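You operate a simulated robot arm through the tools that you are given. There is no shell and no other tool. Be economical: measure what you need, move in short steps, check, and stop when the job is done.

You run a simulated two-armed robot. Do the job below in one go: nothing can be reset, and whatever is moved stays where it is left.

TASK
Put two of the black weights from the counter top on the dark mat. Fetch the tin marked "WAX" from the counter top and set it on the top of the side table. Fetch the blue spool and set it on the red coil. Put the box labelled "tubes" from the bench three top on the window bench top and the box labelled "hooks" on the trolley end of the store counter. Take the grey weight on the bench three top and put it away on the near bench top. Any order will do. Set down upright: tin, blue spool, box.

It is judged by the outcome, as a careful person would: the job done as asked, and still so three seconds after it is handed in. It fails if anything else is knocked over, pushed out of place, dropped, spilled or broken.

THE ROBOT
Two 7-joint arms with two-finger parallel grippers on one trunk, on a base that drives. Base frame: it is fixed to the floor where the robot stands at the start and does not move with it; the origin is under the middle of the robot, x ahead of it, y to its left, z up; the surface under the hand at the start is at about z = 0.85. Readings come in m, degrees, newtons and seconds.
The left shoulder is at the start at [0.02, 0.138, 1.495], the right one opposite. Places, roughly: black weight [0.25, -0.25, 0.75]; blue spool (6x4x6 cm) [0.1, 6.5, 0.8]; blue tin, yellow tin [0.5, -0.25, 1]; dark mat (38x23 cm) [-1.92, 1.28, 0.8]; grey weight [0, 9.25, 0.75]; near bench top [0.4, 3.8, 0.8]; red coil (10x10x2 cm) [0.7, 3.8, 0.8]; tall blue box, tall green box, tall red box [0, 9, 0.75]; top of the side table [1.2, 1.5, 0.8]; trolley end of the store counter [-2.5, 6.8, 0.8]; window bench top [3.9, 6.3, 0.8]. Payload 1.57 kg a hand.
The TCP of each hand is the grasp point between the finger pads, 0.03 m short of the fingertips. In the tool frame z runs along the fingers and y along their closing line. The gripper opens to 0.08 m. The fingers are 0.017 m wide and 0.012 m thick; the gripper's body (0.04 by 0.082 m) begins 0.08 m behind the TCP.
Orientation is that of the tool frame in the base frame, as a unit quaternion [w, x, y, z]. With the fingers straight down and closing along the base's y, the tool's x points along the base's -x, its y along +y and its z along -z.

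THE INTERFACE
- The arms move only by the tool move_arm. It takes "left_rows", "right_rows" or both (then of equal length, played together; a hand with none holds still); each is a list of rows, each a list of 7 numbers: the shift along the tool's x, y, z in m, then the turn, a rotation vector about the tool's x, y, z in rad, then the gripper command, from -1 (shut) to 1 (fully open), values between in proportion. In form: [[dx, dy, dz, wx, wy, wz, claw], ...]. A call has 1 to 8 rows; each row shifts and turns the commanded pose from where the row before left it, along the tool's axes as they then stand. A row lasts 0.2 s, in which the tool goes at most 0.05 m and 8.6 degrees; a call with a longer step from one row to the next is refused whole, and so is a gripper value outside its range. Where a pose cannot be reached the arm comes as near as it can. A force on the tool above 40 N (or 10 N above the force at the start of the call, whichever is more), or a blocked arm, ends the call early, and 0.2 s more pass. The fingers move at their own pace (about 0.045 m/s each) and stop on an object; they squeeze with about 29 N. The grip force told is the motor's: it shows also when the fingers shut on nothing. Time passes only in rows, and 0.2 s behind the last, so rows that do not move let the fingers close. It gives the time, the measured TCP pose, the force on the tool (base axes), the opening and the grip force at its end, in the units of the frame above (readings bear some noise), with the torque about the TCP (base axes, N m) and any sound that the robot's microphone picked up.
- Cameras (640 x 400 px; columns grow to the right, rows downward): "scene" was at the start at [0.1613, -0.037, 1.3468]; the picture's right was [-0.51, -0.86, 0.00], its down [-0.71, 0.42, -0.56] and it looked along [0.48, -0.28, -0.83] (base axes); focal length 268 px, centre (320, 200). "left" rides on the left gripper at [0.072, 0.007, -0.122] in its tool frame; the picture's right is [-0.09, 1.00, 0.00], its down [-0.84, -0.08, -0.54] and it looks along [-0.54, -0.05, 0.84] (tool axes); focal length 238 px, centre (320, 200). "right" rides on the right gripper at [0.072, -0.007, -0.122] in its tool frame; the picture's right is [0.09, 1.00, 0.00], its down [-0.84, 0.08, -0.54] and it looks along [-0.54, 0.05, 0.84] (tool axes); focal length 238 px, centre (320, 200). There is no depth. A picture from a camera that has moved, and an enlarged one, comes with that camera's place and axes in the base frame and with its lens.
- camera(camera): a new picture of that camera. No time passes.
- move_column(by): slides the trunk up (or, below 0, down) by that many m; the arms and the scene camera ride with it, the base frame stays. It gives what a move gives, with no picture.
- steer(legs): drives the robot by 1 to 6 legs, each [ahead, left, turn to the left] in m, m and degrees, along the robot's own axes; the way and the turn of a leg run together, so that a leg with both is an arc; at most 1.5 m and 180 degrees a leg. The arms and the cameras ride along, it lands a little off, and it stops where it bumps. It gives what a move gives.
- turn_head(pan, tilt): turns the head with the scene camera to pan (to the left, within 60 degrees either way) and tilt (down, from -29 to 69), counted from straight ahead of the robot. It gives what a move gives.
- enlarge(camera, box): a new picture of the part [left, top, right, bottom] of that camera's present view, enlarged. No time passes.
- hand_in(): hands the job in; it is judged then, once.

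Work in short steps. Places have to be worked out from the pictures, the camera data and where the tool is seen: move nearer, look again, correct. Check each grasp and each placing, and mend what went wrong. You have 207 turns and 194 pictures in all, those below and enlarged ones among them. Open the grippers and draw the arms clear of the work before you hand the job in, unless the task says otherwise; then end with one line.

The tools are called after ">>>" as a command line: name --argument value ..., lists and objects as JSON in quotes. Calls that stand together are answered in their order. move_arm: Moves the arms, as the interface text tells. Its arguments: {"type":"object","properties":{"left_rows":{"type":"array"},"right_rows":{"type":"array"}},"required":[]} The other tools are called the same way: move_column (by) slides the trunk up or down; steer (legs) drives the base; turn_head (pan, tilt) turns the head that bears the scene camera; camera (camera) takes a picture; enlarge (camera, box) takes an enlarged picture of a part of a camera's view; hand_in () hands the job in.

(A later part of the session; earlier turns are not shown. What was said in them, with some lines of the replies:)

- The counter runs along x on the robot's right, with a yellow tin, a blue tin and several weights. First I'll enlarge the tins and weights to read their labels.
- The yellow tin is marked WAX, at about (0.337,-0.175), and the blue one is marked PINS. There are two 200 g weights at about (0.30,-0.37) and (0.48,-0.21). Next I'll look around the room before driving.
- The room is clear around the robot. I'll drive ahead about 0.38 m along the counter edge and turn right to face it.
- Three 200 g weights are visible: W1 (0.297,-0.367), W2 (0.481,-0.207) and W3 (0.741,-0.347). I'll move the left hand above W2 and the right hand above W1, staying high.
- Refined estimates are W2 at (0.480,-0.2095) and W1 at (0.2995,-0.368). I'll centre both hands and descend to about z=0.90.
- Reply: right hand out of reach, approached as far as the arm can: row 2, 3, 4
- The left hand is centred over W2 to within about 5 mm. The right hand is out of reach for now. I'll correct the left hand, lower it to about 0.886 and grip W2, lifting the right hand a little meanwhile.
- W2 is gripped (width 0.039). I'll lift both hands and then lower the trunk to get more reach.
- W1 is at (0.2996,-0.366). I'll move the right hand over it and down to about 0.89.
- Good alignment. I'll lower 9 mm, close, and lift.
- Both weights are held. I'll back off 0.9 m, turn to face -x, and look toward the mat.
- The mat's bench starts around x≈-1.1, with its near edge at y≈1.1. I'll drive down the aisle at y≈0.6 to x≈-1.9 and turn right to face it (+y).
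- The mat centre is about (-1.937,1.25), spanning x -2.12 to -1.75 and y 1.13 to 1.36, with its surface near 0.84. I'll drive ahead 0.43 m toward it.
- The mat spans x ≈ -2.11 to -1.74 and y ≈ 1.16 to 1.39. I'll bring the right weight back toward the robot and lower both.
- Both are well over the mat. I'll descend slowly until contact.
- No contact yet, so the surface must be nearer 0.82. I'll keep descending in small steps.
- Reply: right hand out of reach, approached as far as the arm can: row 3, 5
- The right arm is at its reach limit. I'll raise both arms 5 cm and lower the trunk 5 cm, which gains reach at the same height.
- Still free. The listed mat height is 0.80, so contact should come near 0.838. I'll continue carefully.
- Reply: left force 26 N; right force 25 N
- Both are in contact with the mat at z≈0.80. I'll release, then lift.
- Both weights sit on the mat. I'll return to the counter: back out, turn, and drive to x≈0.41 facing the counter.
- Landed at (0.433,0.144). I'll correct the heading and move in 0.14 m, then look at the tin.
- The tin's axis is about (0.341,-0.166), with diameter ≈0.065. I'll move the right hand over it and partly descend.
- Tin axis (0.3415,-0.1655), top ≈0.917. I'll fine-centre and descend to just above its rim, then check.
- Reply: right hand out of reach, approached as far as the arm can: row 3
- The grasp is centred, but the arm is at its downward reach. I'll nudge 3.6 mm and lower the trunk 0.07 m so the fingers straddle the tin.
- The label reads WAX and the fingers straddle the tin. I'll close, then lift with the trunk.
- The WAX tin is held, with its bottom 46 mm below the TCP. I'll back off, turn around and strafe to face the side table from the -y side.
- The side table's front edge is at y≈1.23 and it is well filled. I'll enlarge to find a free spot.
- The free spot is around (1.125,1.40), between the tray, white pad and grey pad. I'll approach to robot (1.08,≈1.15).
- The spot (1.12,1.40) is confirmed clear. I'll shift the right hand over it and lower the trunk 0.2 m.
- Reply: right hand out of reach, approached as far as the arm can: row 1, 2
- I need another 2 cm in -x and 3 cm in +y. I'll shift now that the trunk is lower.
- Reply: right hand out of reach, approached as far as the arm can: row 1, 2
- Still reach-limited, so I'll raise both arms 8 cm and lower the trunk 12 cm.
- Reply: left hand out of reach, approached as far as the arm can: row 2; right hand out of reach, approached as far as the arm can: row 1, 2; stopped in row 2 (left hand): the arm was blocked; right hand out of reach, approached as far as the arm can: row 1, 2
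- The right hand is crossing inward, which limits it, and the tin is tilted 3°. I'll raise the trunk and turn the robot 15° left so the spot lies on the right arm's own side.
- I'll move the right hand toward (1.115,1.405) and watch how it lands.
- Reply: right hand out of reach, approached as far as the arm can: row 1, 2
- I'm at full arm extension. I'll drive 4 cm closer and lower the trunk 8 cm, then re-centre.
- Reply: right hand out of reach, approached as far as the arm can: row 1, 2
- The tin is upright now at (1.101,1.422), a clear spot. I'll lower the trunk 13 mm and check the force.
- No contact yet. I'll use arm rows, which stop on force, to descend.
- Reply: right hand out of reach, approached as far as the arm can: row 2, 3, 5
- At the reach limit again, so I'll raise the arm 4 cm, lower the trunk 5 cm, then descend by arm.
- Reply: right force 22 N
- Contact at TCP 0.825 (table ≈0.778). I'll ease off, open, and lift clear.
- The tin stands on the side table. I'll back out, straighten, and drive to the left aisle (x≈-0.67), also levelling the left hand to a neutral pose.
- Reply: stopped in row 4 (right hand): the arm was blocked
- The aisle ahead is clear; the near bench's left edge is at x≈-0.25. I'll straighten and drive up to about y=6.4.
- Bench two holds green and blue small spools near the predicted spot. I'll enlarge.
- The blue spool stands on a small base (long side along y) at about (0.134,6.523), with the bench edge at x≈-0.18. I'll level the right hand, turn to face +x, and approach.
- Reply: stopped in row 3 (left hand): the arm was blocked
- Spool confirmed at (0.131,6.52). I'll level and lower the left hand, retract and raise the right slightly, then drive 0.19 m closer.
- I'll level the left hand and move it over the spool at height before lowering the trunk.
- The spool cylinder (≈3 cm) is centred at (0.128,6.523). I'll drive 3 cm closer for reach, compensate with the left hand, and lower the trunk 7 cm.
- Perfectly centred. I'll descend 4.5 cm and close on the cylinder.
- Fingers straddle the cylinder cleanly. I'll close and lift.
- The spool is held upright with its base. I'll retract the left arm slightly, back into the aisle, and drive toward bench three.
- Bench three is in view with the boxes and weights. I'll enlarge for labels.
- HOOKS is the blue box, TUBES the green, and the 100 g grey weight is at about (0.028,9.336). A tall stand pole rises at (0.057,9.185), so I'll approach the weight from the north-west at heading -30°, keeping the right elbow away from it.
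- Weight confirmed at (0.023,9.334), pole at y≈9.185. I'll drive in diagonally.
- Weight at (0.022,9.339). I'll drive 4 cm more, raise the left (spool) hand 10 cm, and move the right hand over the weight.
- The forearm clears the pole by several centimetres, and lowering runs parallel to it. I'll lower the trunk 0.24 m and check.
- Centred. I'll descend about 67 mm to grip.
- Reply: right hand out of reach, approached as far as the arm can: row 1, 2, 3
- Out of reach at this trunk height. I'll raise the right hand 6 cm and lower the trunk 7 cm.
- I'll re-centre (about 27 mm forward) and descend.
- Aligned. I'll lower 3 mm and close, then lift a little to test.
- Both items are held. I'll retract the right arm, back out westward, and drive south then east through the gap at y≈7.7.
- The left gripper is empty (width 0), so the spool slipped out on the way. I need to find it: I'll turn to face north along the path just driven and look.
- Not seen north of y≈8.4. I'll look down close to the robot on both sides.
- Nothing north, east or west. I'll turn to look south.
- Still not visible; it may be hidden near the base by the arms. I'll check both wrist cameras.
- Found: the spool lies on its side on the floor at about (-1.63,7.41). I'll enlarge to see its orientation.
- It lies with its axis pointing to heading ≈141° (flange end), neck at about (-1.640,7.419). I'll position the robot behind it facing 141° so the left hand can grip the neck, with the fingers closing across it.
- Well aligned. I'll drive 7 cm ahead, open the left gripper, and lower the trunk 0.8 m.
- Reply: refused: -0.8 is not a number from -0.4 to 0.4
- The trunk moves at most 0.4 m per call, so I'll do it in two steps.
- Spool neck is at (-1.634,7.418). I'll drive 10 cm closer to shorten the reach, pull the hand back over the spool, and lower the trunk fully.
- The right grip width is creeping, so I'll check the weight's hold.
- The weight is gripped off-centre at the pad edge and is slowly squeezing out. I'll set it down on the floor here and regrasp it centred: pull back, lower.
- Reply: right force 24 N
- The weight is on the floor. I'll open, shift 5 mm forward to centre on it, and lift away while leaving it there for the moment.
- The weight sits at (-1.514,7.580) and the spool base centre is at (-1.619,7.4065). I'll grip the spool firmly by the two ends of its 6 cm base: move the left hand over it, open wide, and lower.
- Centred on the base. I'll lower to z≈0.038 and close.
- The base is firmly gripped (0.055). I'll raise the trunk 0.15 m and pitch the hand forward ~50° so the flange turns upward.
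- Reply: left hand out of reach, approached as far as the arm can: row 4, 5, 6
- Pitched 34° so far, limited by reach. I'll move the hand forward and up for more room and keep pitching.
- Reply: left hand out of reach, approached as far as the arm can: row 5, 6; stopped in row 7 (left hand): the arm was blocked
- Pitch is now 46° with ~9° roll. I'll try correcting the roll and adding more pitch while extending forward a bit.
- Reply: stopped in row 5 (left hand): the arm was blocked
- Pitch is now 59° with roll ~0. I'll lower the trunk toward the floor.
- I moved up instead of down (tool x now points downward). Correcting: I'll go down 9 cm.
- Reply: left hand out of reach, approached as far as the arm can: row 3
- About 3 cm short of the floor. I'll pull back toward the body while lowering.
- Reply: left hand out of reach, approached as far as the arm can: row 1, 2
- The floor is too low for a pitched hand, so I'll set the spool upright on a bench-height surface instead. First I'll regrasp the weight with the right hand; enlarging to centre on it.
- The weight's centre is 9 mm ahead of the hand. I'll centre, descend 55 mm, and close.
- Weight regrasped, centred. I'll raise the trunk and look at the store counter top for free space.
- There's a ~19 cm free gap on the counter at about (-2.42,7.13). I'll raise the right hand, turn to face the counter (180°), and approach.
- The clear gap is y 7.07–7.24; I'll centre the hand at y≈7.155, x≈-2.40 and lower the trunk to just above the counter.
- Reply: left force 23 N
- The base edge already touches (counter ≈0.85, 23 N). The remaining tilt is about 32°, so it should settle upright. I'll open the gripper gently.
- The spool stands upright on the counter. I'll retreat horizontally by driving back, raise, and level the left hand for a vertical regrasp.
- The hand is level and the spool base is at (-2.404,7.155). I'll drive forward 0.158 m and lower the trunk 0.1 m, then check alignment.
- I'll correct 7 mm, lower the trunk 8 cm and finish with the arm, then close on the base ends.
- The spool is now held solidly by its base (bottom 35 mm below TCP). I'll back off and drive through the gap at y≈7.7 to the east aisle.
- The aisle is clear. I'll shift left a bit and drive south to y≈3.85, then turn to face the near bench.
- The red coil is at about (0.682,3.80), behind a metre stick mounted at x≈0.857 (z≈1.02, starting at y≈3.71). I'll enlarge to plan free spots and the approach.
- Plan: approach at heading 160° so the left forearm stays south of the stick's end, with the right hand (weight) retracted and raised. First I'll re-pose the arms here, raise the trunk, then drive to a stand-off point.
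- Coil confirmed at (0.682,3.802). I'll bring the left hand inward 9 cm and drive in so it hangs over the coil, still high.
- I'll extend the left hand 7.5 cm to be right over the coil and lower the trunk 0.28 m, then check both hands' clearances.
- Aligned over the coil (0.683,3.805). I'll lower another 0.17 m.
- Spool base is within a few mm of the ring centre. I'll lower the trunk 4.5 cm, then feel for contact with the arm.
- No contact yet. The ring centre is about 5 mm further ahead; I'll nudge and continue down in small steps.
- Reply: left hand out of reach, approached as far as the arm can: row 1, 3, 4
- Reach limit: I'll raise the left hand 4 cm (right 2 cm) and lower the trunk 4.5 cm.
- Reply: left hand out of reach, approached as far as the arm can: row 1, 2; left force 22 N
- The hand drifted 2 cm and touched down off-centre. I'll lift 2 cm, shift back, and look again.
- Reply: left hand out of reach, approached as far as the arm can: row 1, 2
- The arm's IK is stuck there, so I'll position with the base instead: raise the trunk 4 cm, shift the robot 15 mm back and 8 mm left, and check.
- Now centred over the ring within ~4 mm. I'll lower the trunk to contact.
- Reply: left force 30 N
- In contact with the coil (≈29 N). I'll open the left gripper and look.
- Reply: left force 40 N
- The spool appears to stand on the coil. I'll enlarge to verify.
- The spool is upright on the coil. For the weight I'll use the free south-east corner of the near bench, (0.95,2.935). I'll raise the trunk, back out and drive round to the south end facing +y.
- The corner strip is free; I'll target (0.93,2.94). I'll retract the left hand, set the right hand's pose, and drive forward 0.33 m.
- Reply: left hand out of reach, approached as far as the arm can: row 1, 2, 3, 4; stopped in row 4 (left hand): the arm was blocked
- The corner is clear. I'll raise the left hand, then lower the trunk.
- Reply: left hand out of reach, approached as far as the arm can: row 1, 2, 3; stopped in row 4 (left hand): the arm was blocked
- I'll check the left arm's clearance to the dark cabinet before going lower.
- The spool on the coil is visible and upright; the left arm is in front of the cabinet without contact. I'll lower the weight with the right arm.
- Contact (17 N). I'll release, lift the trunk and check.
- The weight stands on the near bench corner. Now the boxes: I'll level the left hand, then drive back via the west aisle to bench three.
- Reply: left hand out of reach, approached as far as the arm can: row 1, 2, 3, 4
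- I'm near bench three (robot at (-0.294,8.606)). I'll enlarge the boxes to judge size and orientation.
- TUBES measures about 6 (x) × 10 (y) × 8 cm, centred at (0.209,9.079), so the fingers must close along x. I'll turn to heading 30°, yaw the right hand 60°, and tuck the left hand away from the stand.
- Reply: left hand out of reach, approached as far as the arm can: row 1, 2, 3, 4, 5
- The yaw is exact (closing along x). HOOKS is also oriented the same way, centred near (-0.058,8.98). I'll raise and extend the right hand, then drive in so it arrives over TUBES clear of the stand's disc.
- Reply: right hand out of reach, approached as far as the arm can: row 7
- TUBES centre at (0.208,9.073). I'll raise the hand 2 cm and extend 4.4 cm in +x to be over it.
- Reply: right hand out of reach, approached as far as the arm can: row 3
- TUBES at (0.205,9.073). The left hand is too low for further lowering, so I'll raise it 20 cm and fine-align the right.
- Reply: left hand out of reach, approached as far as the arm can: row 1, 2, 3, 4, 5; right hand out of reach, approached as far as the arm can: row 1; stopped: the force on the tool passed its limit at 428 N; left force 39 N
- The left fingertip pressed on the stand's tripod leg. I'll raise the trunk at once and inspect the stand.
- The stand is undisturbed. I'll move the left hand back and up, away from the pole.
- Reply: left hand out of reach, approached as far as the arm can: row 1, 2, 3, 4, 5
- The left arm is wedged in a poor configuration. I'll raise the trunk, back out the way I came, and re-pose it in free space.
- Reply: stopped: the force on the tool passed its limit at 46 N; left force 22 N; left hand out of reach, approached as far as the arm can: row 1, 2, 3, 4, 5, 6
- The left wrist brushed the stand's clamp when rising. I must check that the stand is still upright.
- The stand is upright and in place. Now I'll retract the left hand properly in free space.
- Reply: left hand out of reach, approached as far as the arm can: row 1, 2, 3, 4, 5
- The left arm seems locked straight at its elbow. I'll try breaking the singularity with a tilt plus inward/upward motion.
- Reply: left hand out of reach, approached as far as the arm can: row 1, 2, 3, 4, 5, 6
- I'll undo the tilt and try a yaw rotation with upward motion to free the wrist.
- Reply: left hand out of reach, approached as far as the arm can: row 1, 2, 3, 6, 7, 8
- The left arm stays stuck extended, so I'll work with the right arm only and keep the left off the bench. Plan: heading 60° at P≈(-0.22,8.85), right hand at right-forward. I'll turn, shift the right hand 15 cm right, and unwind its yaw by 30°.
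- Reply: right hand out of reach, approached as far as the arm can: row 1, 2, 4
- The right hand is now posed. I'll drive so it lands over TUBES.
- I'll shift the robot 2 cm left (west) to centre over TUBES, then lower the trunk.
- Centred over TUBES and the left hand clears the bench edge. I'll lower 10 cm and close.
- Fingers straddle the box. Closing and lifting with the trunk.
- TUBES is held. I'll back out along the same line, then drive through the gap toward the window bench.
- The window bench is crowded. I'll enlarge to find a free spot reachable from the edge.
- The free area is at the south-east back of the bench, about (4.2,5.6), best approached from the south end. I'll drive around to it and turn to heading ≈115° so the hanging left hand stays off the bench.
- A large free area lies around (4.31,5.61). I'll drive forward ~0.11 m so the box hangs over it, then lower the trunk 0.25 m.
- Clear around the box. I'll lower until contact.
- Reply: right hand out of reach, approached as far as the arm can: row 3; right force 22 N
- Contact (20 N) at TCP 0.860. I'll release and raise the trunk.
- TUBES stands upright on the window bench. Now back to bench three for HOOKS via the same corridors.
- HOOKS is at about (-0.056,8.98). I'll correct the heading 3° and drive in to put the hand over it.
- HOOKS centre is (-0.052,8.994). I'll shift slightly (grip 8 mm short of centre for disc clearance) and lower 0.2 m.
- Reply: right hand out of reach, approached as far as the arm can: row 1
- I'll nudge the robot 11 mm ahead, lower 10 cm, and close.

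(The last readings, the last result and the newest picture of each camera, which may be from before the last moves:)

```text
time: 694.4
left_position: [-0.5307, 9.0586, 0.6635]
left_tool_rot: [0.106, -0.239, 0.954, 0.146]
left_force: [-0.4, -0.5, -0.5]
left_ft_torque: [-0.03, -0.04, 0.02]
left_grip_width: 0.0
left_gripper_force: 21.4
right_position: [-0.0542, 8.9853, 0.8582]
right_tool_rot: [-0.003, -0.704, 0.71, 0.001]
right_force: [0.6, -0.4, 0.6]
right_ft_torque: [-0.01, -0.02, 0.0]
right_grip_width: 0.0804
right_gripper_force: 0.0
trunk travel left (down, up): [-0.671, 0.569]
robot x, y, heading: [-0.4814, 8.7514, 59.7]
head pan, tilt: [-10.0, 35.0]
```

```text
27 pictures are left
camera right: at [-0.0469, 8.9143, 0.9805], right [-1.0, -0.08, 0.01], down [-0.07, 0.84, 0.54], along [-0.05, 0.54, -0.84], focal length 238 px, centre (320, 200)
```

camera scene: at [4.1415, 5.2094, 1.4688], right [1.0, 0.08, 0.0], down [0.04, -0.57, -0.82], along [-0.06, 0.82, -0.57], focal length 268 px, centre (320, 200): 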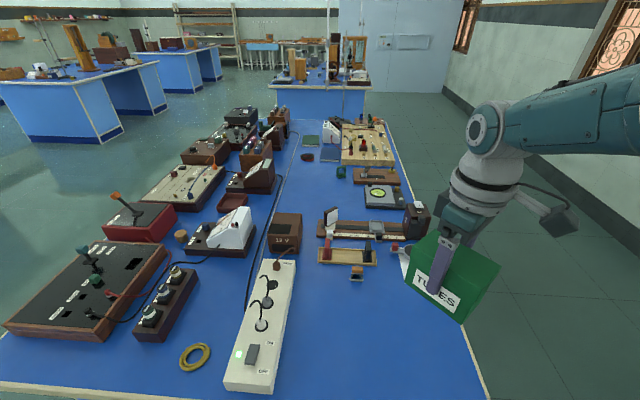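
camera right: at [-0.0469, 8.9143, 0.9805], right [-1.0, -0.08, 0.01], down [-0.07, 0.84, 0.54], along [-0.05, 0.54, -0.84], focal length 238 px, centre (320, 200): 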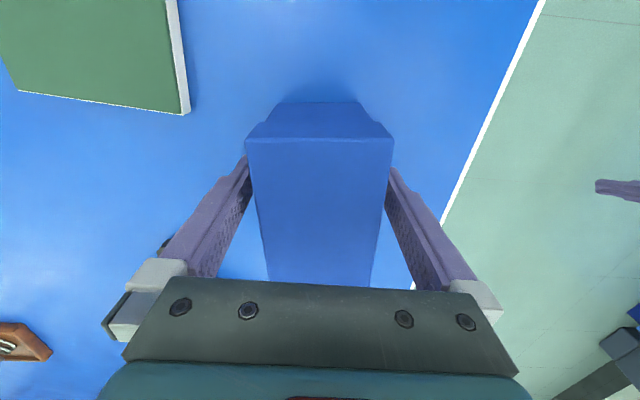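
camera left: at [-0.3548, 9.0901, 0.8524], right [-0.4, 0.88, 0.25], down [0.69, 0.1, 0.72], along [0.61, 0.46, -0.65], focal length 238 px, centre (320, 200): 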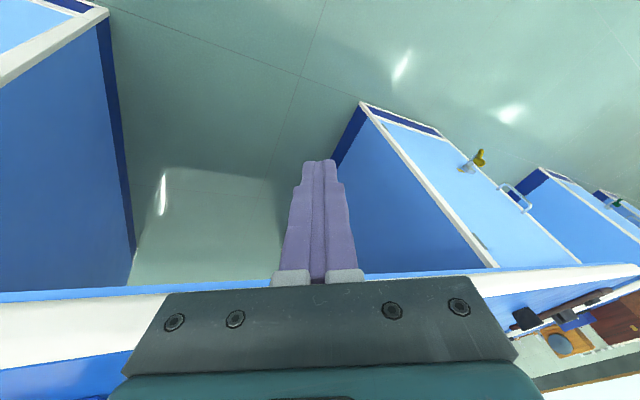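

>>> move_arm --right_rows '[[0, 0, 0, 0, 0, 0, -1], [0, 0, 0, 0, 0, 0, -1], [0, 0, 0, 0, 0, 0, -1], [0, 0, 0, 0, 0, 0, -1]]'

>>> move_column --by 0.35

>>> camera --camera "right"

```text
time: 695.4
left_position: [-0.5296, 9.0578, 0.6635]
left_tool_rot: [0.106, -0.238, 0.954, 0.147]
left_force: [-0.6, -0.3, -1.0]
left_ft_torque: [0.0, -0.02, -0.01]
left_grip_width: 0.0
left_gripper_force: 21.2
right_position: [-0.0545, 8.9859, 0.8575]
right_tool_rot: [-0.005, -0.705, 0.709, 0.001]
right_force: [0.4, -0.5, 0.8]
right_ft_torque: [0.02, -0.09, 0.03]
right_grip_width: 0.061
right_gripper_force: 28.8
trunk travel left (down, up): [-0.671, 0.569]
robot x, y, heading: [-0.4832, 8.7489, 60.0]
head pan, tilt: [-10.0, 35.0]
```

```text
time: 698.8
left_position: [-0.531, 9.0577, 1.0129]
left_tool_rot: [0.105, -0.239, 0.954, 0.146]
left_force: [-0.3, -0.7, 0.4]
left_ft_torque: [-0.01, 0.0, 0.03]
left_grip_width: 0.0
left_gripper_force: 21.7
right_position: [-0.0548, 8.9853, 1.2077]
right_tool_rot: [-0.005, -0.705, 0.709, 0.001]
right_force: [-0.5, -0.5, -1.4]
right_ft_torque: [-0.02, -0.03, -0.04]
right_grip_width: 0.0606
right_gripper_force: 28.9
trunk travel left (down, up): [-1.021, 0.219]
robot x, y, heading: [-0.487, 8.7494, 60.0]
head pan, tilt: [-10.0, 35.0]
```

```text
26 pictures are left
camera right: at [-0.047, 8.9142, 1.3303], right [-1.0, -0.08, 0.01], down [-0.07, 0.84, 0.54], along [-0.05, 0.54, -0.84], focal length 238 px, centre (320, 200)
```

right: 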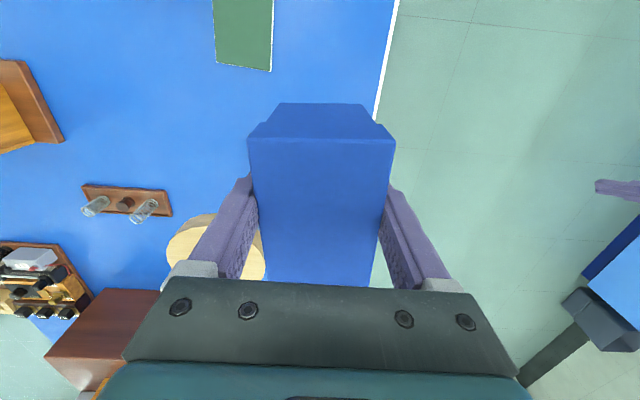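

HOOKS is held (bottom 57 mm below TCP). For the trolley end I'll use the free strip behind the boxes there, about (-2.66,6.74). I'll back out, turn to 180°, and drive to a stand-off at (-1.6,6.5).

>>> steer --legs '[[-0.22, 0.15, 0], [0, 0, 120], [0.85, 0, 0], [0, 1.1, 0], [0, 1.02, 0]]'

>>> turn_head --pan 0 --tilt 35

>>> camera --camera "scene"

```text
time: 720.0
left_position: [-1.8287, 6.3209, 1.0132]
left_tool_rot: [0.076, 0.946, -0.267, -0.164]
left_force: [0.4, 0.0, 0.5]
left_ft_torque: [0.0, 0.02, 0.03]
left_grip_width: 0.0001
left_gripper_force: 21.1
right_position: [-2.0055, 6.7677, 1.2079]
right_tool_rot: [0.003, 0.966, 0.257, 0.003]
right_force: [-0.5, 0.1, -1.1]
right_ft_torque: [0.01, -0.01, 0.0]
right_grip_width: 0.0602
right_gripper_force: 29.0
trunk travel left (down, up): [-1.021, 0.219]
robot x, y, heading: [-1.5838, 6.5178, -179.7]
head pan, tilt: [-10.0, 35.0]
```

```text
time: 720.7
left_position: [-1.8288, 6.3207, 1.0142]
left_tool_rot: [0.076, 0.946, -0.268, -0.164]
left_force: [-0.6, -0.1, -0.2]
left_ft_torque: [-0.02, 0.01, 0.01]
left_grip_width: 0.0001
left_gripper_force: 21.3
right_position: [-2.0052, 6.7676, 1.2085]
right_tool_rot: [0.003, 0.966, 0.257, 0.003]
right_force: [-0.1, -0.4, -1.2]
right_ft_torque: [0.0, -0.01, -0.03]
right_grip_width: 0.06
right_gripper_force: 29.4
trunk travel left (down, up): [-1.021, 0.219]
robot x, y, heading: [-1.5881, 6.5183, -179.9]
head pan, tilt: [0.0, 35.0]
```

```text
25 pictures are left
camera scene: at [-1.7745, 6.5157, 1.5267], right [0.0, 1.0, 0.0], down [0.57, 0.0, -0.82], along [-0.82, 0.0, -0.57], focal length 268 px, centre (320, 200)
```

scene: 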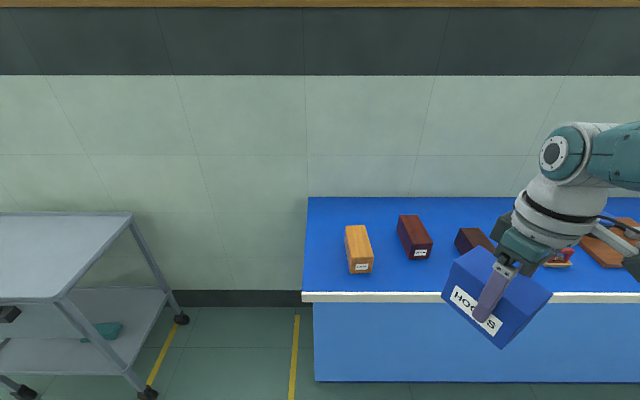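

The strip behind the orange and dark-red boxes is free. I'll drive in so HOOKS hangs over (-2.64,6.70), then lower the trunk 0.25 m.

>>> steer --legs '[[0.635, 0.067, 0]]'

>>> camera --camera "right"

```text
time: 724.3
left_position: [-2.4707, 6.2597, 1.0133]
left_tool_rot: [0.074, 0.944, -0.275, -0.165]
left_force: [1.0, 0.1, 0.4]
left_ft_torque: [0.0, 0.02, -0.01]
left_grip_width: 0.0
left_gripper_force: 21.6
right_position: [-2.6399, 6.7093, 1.2073]
right_tool_rot: [0.003, 0.968, 0.25, 0.003]
right_force: [0.1, -0.1, -2.2]
right_ft_torque: [0.03, 0.0, 0.01]
right_grip_width: 0.0598
right_gripper_force: 28.7
trunk travel left (down, up): [-1.021, 0.219]
robot x, y, heading: [-2.2238, 6.4547, 179.3]
head pan, tilt: [0.0, 35.0]
```

```text
24 pictures are left
camera right: at [-2.5809, 6.7518, 1.3303], right [0.56, -0.83, 0.01], down [-0.7, -0.47, 0.54], along [-0.44, -0.31, -0.84], focal length 238 px, centre (320, 200)
```

right: 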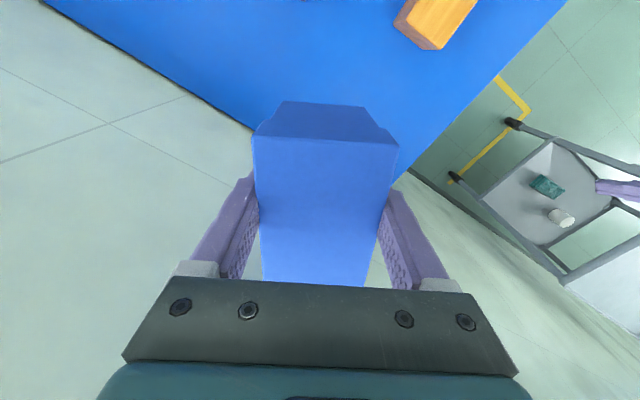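

>>> move_column --by -0.26

>>> camera --camera "right"

```text
time: 727.0
left_position: [-2.4716, 6.2593, 0.7532]
left_tool_rot: [0.074, 0.944, -0.276, -0.165]
left_force: [-0.4, -0.8, 0.2]
left_ft_torque: [-0.02, 0.0, 0.01]
left_grip_width: 0.0001
left_gripper_force: 21.0
right_position: [-2.6393, 6.7098, 0.9476]
right_tool_rot: [0.003, 0.968, 0.249, 0.003]
right_force: [0.1, -0.2, -1.4]
right_ft_torque: [0.02, -0.02, 0.0]
right_grip_width: 0.0598
right_gripper_force: 29.5
trunk travel left (down, up): [-0.761, 0.479]
robot x, y, heading: [-2.2255, 6.4545, 179.4]
head pan, tilt: [0.0, 35.0]
```

```text
23 pictures are left
camera right: at [-2.5809, 6.7518, 1.0703], right [0.56, -0.83, 0.01], down [-0.7, -0.47, 0.54], along [-0.44, -0.31, -0.84], focal length 238 px, centre (320, 200)
```

right: 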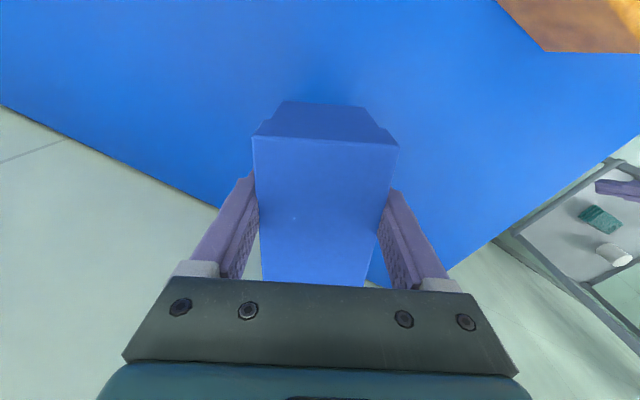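

All clear. I'll lower 3.2 cm then feel for contact.

>>> move_column --by -0.032

>>> move_arm --right_rows '[[0, 0, 0.003, 0, 0, 0, -1], [0, 0, 0.003, 0, 0, 0, -1], [0, 0, 0.003, 0, 0, 0, -1], [0, 0, 0.002, 0, 0, 0, -1], [0, 0, 0, 0, 0, 0, -1]]'

```text
time: 727.8
left_position: [-2.4711, 6.2611, 0.7219]
left_tool_rot: [0.073, 0.944, -0.276, -0.165]
left_force: [-0.6, 1.3, -0.5]
left_ft_torque: [-0.04, -0.02, 0.01]
left_grip_width: 0.0
left_gripper_force: 22.0
right_position: [-2.6406, 6.7108, 0.9161]
right_tool_rot: [0.003, 0.968, 0.249, 0.003]
right_force: [0.0, 0.4, -0.6]
right_ft_torque: [0.02, 0.03, -0.02]
right_grip_width: 0.0597
right_gripper_force: 29.1
trunk travel left (down, up): [-0.729, 0.511]
robot x, y, heading: [-2.2242, 6.4545, 179.3]
head pan, tilt: [0.0, 35.0]
```

```text
time: 729.0
left_position: [-2.4712, 6.2597, 0.7209]
left_tool_rot: [0.074, 0.944, -0.275, -0.165]
left_force: [-0.8, -0.2, -0.4]
left_ft_torque: [-0.03, 0.02, 0.01]
left_grip_width: 0.0002
left_gripper_force: 21.0
right_position: [-2.6372, 6.7097, 0.9098]
right_tool_rot: [0.003, 0.968, 0.25, 0.003]
right_force: [-0.6, -0.3, -0.9]
right_ft_torque: [0.03, -0.02, 0.02]
right_grip_width: 0.0599
right_gripper_force: 28.9
right hand out of reach, approached as far as the arm can: row 2
trunk travel left (down, up): [-0.729, 0.511]
robot x, y, heading: [-2.2274, 6.454, 179.4]
head pan, tilt: [0.0, 35.0]
```

>>> move_column --by -0.003

>>> move_column --by -0.002

```text
time: 729.5
left_position: [-2.4719, 6.2602, 0.719]
left_tool_rot: [0.072, 0.944, -0.276, -0.165]
left_force: [0.0, 0.9, 0.4]
left_ft_torque: [0.02, 0.01, -0.01]
left_grip_width: 0.0
left_gripper_force: 21.3
right_position: [-2.6396, 6.711, 0.9075]
right_tool_rot: [0.003, 0.968, 0.249, 0.001]
right_force: [6.8, -3.6, 24.1]
right_ft_torque: [0.35, 0.07, 0.04]
right_grip_width: 0.0597
right_gripper_force: 29.0
trunk travel left (down, up): [-0.726, 0.514]
robot x, y, heading: [-2.2281, 6.4524, 179.1]
head pan, tilt: [0.0, 35.0]
```

```text
time: 730.0
left_position: [-2.4727, 6.2606, 0.7168]
left_tool_rot: [0.074, 0.944, -0.276, -0.165]
left_force: [-0.5, -0.5, 0.5]
left_ft_torque: [0.0, 0.01, -0.02]
left_grip_width: 0.0
left_gripper_force: 21.7
right_position: [-2.6396, 6.7115, 0.9054]
right_tool_rot: [0.002, 0.968, 0.25, 0.0]
right_force: [1.8, -2.9, 25.0]
right_ft_torque: [0.19, 0.29, 0.05]
right_grip_width: 0.0597
right_gripper_force: 29.3
trunk travel left (down, up): [-0.724, 0.516]
robot x, y, heading: [-2.2235, 6.4526, 179.3]
head pan, tilt: [0.0, 35.0]
```

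In contact (25 N). I'll release and raise the trunk.

>>> move_arm --right_rows '[[0, 0, 0, 0, 0, 0, 0.6], [0, 0, 0, 0, 0, 0, 1], [0, 0, 0, 0, 0, 0, 1], [0, 0, 0, 0, 0, 0, 1]]'

>>> move_column --by 0.3

>>> camera --camera "right"

```text
time: 731.0
left_position: [-2.4712, 6.2609, 0.718]
left_tool_rot: [0.073, 0.944, -0.276, -0.165]
left_force: [0.8, 1.0, 0.4]
left_ft_torque: [-0.05, 0.02, 0.01]
left_grip_width: 0.0
left_gripper_force: 21.5
right_position: [-2.636, 6.7093, 0.9053]
right_tool_rot: [0.003, 0.969, 0.249, 0.003]
right_force: [0.0, 0.0, 0.0]
right_ft_torque: [0.01, 0.03, -0.02]
right_grip_width: 0.0802
right_gripper_force: 0.0
trunk travel left (down, up): [-0.724, 0.516]
robot x, y, heading: [-2.2258, 6.4525, 179.2]
head pan, tilt: [0.0, 35.0]
```

```text
time: 734.0
left_position: [-2.4708, 6.2605, 1.017]
left_tool_rot: [0.074, 0.944, -0.275, -0.165]
left_force: [-1.2, 0.2, -0.5]
left_ft_torque: [-0.01, -0.01, -0.02]
left_grip_width: 0.0
left_gripper_force: 20.9
right_position: [-2.6364, 6.7109, 1.2044]
right_tool_rot: [0.002, 0.968, 0.249, 0.003]
right_force: [-0.2, 0.6, 0.5]
right_ft_torque: [0.01, 0.01, 0.0]
right_grip_width: 0.0799
right_gripper_force: 0.0
trunk travel left (down, up): [-1.024, 0.216]
robot x, y, heading: [-2.2258, 6.4541, 179.4]
head pan, tilt: [0.0, 35.0]
```

```text
22 pictures are left
camera right: at [-2.5771, 6.7516, 1.3263], right [0.56, -0.83, 0.01], down [-0.7, -0.47, 0.54], along [-0.44, -0.31, -0.84], focal length 238 px, centre (320, 200)
```

right: 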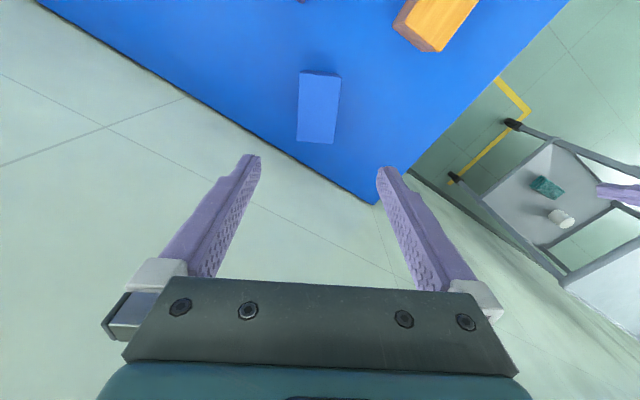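

HOOKS stands upright at the trolley end. I'll back off clear of the counter and open the left gripper.

>>> steer --legs '[[-0.7, 0, 0]]'

>>> move_arm --left_rows '[[0, 0, 0, 0, 0, 0, 1], [0, 0, 0, 0, 0, 0, 1], [0, 0, 0, 0, 0, 0, 1], [0, 0, 0, 0, 0, 0, 1], [0, 0, 0, 0, 0, 0, 1]]'

>>> camera --camera "scene"

```text
time: 737.8
left_position: [-1.7761, 6.2554, 1.0178]
left_tool_rot: [0.076, 0.948, -0.263, -0.163]
left_force: [-0.5, 0.0, -0.6]
left_ft_torque: [-0.02, -0.01, 0.0]
left_grip_width: 0.0
left_gripper_force: 21.2
right_position: [-1.9517, 6.7001, 1.2043]
right_tool_rot: [0.003, 0.965, 0.262, 0.003]
right_force: [-0.1, -0.1, -0.5]
right_ft_torque: [-0.01, -0.03, 0.0]
right_grip_width: 0.08
right_gripper_force: 0.0
trunk travel left (down, up): [-1.024, 0.216]
robot x, y, heading: [-1.5365, 6.4543, -179.1]
head pan, tilt: [0.0, 35.0]
```

```text
time: 739.0
left_position: [-1.7764, 6.2537, 1.0166]
left_tool_rot: [0.076, 0.948, -0.264, -0.164]
left_force: [0.3, 0.8, 0.0]
left_ft_torque: [0.01, 0.0, 0.0]
left_grip_width: 0.0798
left_gripper_force: 0.1
right_position: [-1.9514, 6.6999, 1.2044]
right_tool_rot: [0.003, 0.965, 0.261, 0.003]
right_force: [0.9, -0.5, -1.3]
right_ft_torque: [0.0, 0.03, 0.02]
right_grip_width: 0.0798
right_gripper_force: 0.0
trunk travel left (down, up): [-1.024, 0.216]
robot x, y, heading: [-1.5346, 6.4574, -179.6]
head pan, tilt: [0.0, 35.0]
```

```text
21 pictures are left
camera scene: at [-1.7232, 6.45, 1.5298], right [-0.01, 1.0, 0.0], down [0.57, 0.01, -0.82], along [-0.82, -0.01, -0.57], focal length 268 px, centre (320, 200)
```

scene: 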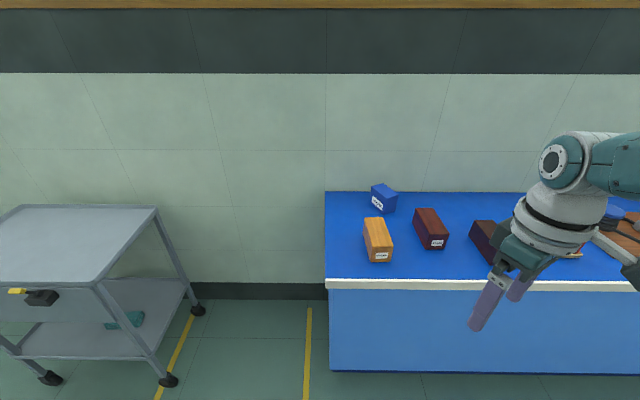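

HOOKS stands upright at the trolley end, both grippers are open and the arms are clear, so I'll hand in.

>>> hand_in

```text
The job is handed in.
```

Every item is where the task asked, each seen there upright after release, but along the way I dropped the blue spool once (picked up and placed again) and hit the stand on bench three twice with the left hand; it was upright and in place when I checked.
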